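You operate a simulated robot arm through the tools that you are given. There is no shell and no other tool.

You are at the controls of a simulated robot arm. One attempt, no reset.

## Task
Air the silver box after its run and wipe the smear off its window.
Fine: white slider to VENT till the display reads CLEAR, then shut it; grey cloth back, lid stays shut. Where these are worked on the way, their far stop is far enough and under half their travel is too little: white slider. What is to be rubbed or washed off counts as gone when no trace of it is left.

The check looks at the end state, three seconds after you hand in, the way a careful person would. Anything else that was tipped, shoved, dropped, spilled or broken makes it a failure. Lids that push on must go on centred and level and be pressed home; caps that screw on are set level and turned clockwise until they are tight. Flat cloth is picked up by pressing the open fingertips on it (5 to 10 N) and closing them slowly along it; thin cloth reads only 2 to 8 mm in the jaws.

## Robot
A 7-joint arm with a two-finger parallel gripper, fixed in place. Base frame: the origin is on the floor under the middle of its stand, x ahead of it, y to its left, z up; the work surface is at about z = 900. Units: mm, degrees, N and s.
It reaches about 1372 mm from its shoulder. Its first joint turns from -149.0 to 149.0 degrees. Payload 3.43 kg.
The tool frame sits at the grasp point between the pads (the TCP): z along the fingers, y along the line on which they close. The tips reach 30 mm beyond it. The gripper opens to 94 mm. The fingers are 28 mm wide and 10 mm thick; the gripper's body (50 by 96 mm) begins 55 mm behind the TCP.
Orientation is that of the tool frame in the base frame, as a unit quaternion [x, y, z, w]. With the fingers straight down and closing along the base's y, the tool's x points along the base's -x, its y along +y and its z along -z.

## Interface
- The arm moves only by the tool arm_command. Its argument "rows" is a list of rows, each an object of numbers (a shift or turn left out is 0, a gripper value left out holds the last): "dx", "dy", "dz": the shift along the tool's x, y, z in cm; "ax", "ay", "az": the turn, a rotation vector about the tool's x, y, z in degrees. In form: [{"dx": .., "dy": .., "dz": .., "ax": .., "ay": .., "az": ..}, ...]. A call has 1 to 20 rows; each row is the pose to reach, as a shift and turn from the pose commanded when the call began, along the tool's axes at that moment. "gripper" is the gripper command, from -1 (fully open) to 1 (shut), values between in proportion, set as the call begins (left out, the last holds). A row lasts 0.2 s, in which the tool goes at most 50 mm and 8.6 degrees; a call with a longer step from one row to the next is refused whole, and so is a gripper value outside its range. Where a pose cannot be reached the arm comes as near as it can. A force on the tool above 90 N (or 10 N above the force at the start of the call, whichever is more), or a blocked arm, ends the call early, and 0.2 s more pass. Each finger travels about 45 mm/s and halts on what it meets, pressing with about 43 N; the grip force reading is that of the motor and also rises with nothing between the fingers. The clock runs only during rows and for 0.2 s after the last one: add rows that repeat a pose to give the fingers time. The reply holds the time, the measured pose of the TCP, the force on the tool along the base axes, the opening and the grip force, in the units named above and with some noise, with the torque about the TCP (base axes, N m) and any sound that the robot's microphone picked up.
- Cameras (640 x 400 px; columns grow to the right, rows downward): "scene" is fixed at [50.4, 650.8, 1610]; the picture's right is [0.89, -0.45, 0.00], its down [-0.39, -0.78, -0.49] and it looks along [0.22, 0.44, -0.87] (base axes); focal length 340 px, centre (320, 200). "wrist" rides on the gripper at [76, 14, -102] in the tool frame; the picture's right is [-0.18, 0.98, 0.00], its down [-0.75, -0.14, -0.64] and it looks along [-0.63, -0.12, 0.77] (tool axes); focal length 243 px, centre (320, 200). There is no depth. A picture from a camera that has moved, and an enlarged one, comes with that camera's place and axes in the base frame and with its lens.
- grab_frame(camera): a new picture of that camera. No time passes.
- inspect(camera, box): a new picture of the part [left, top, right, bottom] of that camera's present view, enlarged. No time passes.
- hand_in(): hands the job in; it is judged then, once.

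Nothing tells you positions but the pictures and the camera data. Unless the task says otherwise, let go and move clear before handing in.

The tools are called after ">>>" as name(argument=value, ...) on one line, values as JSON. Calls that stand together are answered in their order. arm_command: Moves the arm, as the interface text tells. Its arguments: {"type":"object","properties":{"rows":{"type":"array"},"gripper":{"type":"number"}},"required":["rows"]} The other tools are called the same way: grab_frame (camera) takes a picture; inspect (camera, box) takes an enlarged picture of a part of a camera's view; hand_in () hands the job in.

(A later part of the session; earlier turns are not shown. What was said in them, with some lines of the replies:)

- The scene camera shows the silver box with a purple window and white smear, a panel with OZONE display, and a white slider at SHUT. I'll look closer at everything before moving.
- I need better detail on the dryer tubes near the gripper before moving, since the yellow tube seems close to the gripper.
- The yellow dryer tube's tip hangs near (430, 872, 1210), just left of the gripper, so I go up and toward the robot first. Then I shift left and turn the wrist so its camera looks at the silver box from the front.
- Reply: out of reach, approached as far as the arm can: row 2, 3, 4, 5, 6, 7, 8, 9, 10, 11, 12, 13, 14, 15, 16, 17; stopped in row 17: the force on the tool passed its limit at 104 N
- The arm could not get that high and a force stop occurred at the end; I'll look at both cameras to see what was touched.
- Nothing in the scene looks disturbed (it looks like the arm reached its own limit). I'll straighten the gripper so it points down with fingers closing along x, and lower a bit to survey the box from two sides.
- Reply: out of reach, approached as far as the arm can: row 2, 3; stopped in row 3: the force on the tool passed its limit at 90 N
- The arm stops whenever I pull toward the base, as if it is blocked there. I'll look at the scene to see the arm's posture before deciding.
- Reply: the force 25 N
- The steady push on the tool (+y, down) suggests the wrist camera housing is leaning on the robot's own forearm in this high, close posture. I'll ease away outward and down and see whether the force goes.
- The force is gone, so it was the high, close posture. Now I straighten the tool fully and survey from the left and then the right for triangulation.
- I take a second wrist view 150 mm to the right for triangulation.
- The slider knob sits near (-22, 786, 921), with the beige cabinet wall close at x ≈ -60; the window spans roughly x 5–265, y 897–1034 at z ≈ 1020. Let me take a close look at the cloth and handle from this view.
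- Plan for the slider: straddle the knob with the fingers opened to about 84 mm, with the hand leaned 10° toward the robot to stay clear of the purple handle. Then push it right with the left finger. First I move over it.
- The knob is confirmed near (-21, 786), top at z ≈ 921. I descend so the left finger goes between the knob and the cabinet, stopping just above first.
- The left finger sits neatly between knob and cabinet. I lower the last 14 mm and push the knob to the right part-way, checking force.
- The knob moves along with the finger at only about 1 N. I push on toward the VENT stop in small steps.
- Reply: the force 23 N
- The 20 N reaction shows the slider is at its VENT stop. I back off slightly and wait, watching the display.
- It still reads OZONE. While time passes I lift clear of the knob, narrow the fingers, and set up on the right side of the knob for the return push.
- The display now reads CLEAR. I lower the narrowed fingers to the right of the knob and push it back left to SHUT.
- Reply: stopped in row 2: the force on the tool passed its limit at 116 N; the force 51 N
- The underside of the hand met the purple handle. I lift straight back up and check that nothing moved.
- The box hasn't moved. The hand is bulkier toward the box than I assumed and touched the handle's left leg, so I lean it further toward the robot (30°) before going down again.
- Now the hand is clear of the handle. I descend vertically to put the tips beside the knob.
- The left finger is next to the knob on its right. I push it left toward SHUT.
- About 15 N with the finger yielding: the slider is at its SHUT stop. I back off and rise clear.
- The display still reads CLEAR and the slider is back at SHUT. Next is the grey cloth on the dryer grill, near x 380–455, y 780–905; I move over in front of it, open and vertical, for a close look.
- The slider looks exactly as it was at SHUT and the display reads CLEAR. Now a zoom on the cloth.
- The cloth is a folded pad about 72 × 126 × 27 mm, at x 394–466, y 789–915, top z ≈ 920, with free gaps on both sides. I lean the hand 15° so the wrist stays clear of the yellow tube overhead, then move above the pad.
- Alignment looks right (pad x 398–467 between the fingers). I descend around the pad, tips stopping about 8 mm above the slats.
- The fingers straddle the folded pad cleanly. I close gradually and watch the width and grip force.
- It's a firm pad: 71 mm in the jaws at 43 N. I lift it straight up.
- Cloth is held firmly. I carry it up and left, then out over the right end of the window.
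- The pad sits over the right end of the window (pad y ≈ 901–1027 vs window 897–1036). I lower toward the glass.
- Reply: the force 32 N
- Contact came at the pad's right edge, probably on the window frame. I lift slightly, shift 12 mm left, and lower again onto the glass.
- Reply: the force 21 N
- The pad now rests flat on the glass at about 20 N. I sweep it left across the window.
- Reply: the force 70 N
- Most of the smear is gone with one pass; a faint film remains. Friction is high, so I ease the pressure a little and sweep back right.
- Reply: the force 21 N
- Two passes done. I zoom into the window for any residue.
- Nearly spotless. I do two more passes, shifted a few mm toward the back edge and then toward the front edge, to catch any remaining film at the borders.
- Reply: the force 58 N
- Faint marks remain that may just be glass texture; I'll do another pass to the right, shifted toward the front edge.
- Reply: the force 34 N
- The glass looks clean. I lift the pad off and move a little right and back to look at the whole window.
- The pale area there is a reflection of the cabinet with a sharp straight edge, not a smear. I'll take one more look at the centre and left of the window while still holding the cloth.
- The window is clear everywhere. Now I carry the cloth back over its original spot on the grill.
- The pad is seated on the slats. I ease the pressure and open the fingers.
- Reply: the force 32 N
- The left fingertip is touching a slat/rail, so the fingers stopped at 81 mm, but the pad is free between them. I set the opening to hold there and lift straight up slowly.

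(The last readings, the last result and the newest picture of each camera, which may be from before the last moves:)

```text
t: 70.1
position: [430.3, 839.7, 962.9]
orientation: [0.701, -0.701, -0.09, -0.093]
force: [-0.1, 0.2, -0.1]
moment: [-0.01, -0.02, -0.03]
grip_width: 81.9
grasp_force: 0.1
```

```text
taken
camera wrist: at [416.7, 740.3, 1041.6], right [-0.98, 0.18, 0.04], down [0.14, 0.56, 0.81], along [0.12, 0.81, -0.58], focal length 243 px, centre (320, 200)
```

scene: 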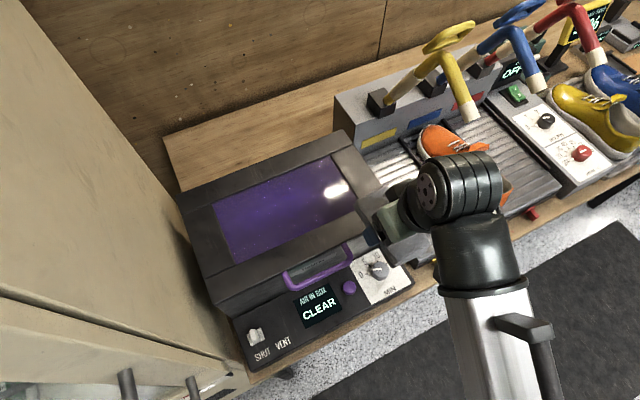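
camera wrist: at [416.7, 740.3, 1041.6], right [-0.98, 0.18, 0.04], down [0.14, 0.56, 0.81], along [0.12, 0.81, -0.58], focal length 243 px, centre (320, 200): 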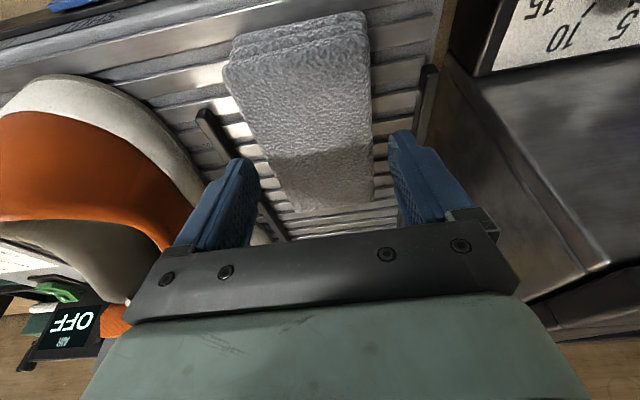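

The pad stayed in place. I withdraw up and back toward the robot, then check everything.

>>> arm_command(rows=[{"dx": -0.8, "dz": -2.9}, {"dx": -1.55, "dz": -5.8}, {"dx": 0.6, "dz": -9.1}, {"dx": 2.8, "dz": -12.4}, {"dx": 5.08, "dz": -15.8}, {"dx": 5.08, "dz": -15.8}])

>>> grab_frame(camera="scene")

>>> grab_frame(camera="wrist")

>>> inspect(camera="scene", box=[370, 120, 520, 270])

```text
t: 71.5
position: [430.5, 749.8, 1104.4]
orientation: [0.702, -0.7, -0.091, -0.093]
force: [0.4, -0.1, -0.2]
moment: [0.01, -0.01, 0.01]
grip_width: 81.6
grasp_force: 0.2
```

```text
taken
```

scene: 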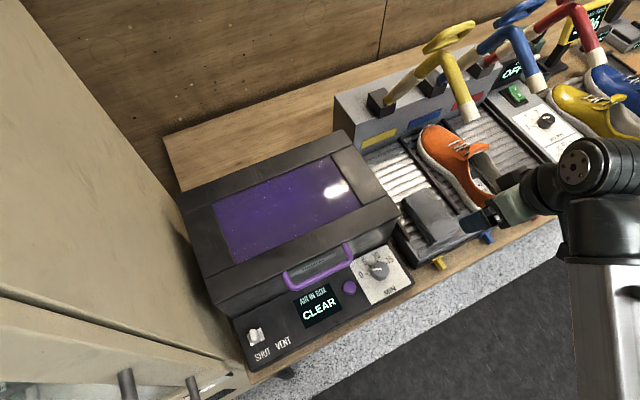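

```text
taken
camera wrist: at [416.5, 650.3, 1182.7], right [-0.98, 0.18, 0.04], down [0.14, 0.56, 0.81], along [0.12, 0.81, -0.58], focal length 243 px, centre (320, 200)
```

wrist: 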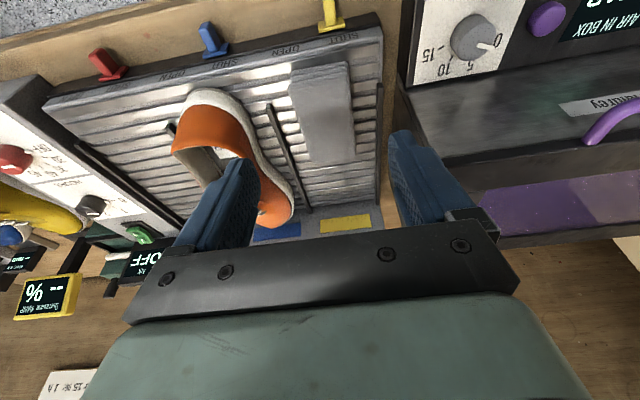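

```text
2.67 times, centred on (445, 195) of scene
camera zoom: at [50.4, 650.8, 1610.0], right [0.89, -0.45, 0.0], down [-0.39, -0.78, -0.49], along [0.22, 0.44, -0.87], focal length 905 px, centre (-13, 213)
```

zoom: 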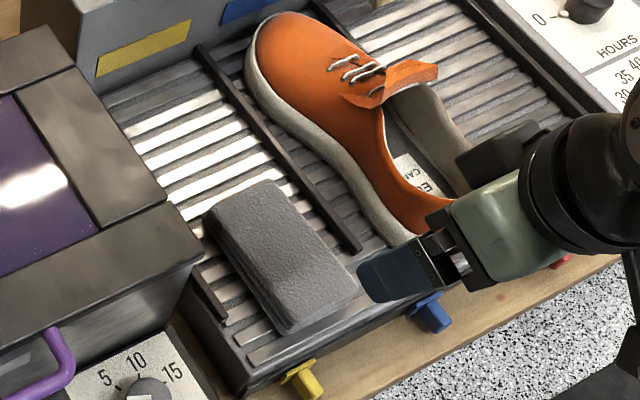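

The cloth is back exactly where it was and the shoe and levers are untouched. A last check of the window and panel with the arm out of the way.

>>> inspect(camera="scene", box=[200, 145, 375, 270])

>>> inspect(camera="scene", box=[220, 230, 420, 370])

>>> inspect(camera="wrist", box=[440, 140, 640, 260])

```text
3.20 times, centred on (288, 208) of scene
camera zoom: at [50.4, 650.8, 1610.0], right [0.89, -0.45, 0.0], down [-0.39, -0.78, -0.49], along [0.22, 0.44, -0.87], focal length 1086 px, centre (424, 176)
```

zoom: 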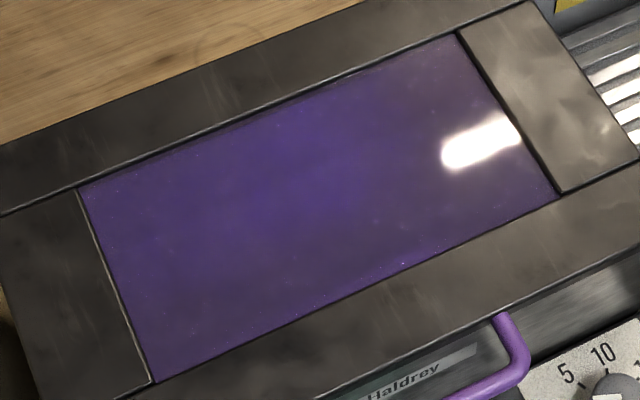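

```text
2.86 times, centred on (320, 300) of scene
camera zoom: at [50.4, 650.8, 1610.0], right [0.89, -0.45, 0.0], down [-0.39, -0.78, -0.49], along [0.22, 0.44, -0.87], focal length 970 px, centre (320, -86)
```

zoom: 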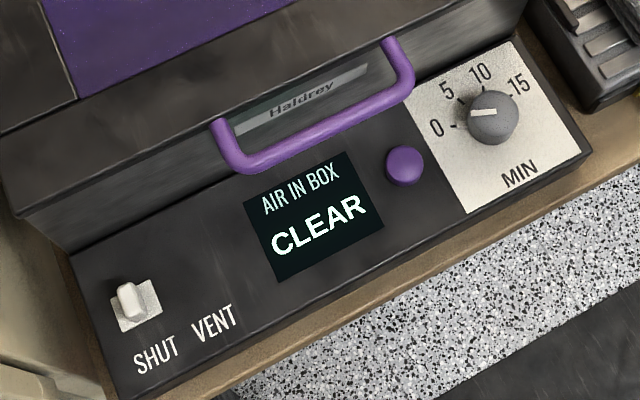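

```text
3.20 times, centred on (540, 200) of wrist
camera zoom: at [416.5, 650.3, 1182.7], right [-0.98, 0.18, 0.04], down [0.14, 0.56, 0.81], along [0.12, 0.81, -0.58], focal length 776 px, centre (-384, 200)
```

zoom: 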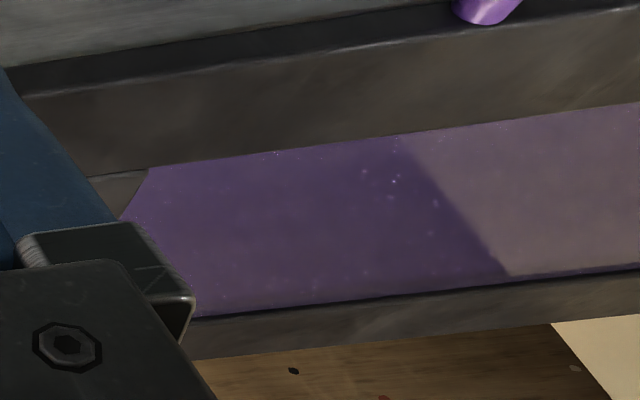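

Panel matches the start with slider at SHUT. I see a few tiny specks on the glass, so I zoom in hard to judge whether they are texture or residue.

>>> inspect(camera="scene", box=[280, 185, 350, 235])

>>> inspect(camera="scene", box=[225, 205, 295, 260])

>>> inspect(camera="scene", box=[215, 165, 300, 220])

>>> inspect(camera="wrist", box=[530, 160, 610, 230])

```text
8.00 times, centred on (315, 210) of scene
camera zoom: at [50.4, 650.8, 1610.0], right [0.89, -0.45, 0.0], down [-0.39, -0.78, -0.49], along [0.22, 0.44, -0.87], focal length 2716 px, centre (360, 120)
```

zoom: 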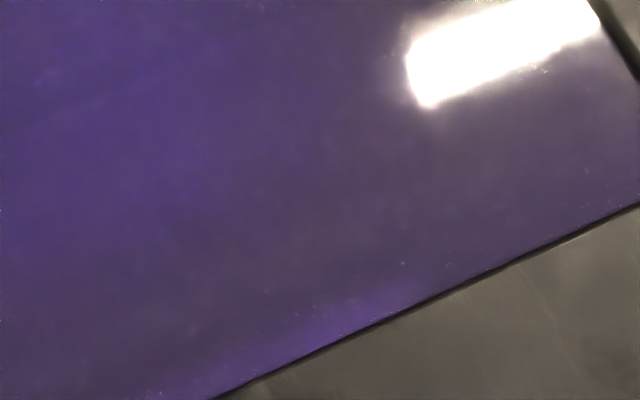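

```text
7.27 times, centred on (260, 232) of scene
camera zoom: at [50.4, 650.8, 1610.0], right [0.89, -0.45, 0.0], down [-0.39, -0.78, -0.49], along [0.22, 0.44, -0.87], focal length 2469 px, centre (756, -36)
```

zoom: 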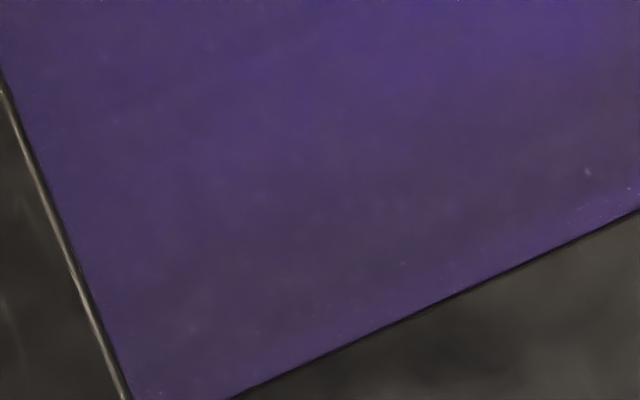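

```text
7.27 times, centred on (258, 192) of scene
camera zoom: at [50.4, 650.8, 1610.0], right [0.89, -0.45, 0.0], down [-0.39, -0.78, -0.49], along [0.22, 0.44, -0.87], focal length 2469 px, centre (774, 254)
```

zoom: 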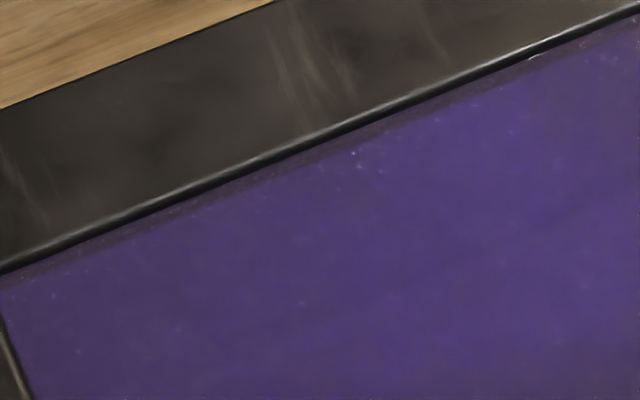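

```text
5.71 times, centred on (570, 195) of wrist
camera zoom: at [416.5, 650.3, 1182.7], right [-0.98, 0.18, 0.04], down [0.14, 0.56, 0.81], along [0.12, 0.81, -0.58], focal length 1386 px, centre (-1109, 229)
```

zoom: 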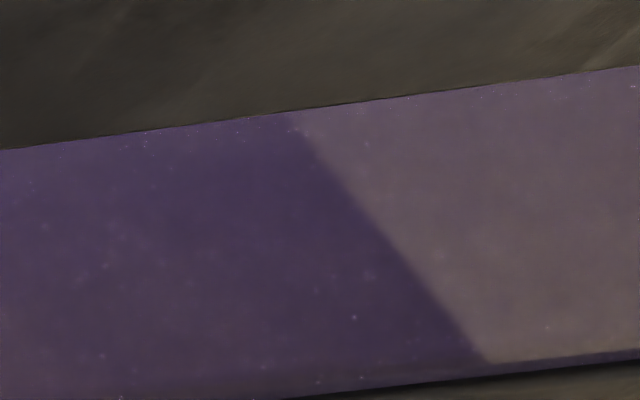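

The box has been aired: the display reads CLEAR and the slider is back at SHUT. The smear is gone; only the glass's own fine texture and reflections are left on the window. The lid is shut, the grey cloth is back in its original spot, nothing else has moved, and the hand is empty and clear. I hand it in.

>>> hand_in()

```text
The job is handed in.
```

The job is handed in. The silver box is aired, its window is wiped, and everything is back where it started.

- **Airing:** I pushed the white slider to VENT and held it there until the display read CLEAR. Then I pushed it back to its SHUT stop.
- **Window:** After four passes with the cloth, no smear is left. The tiny specks still visible are spread evenly across the glass, so I took them to be its own texture rather than residue.
- **Cloth:** The grey pad is back on the dryer slats where I found it, and the gripper is empty and clear.
- **Lid:** It stayed shut throughout.

Three contacts went beyond plan, and in the pictures afterwards nothing had moved:

- **Purple handle:** The hand came down on it once hard enough to trip the force limit, at 116 N. It had probably also brushed it lightly during the first slider push.
- **Window frame:** The cloth pressed against the raised frame at up to about 60 N.
- **Dryer rail:** A fingertip touched a slat or rail as I released the cloth.
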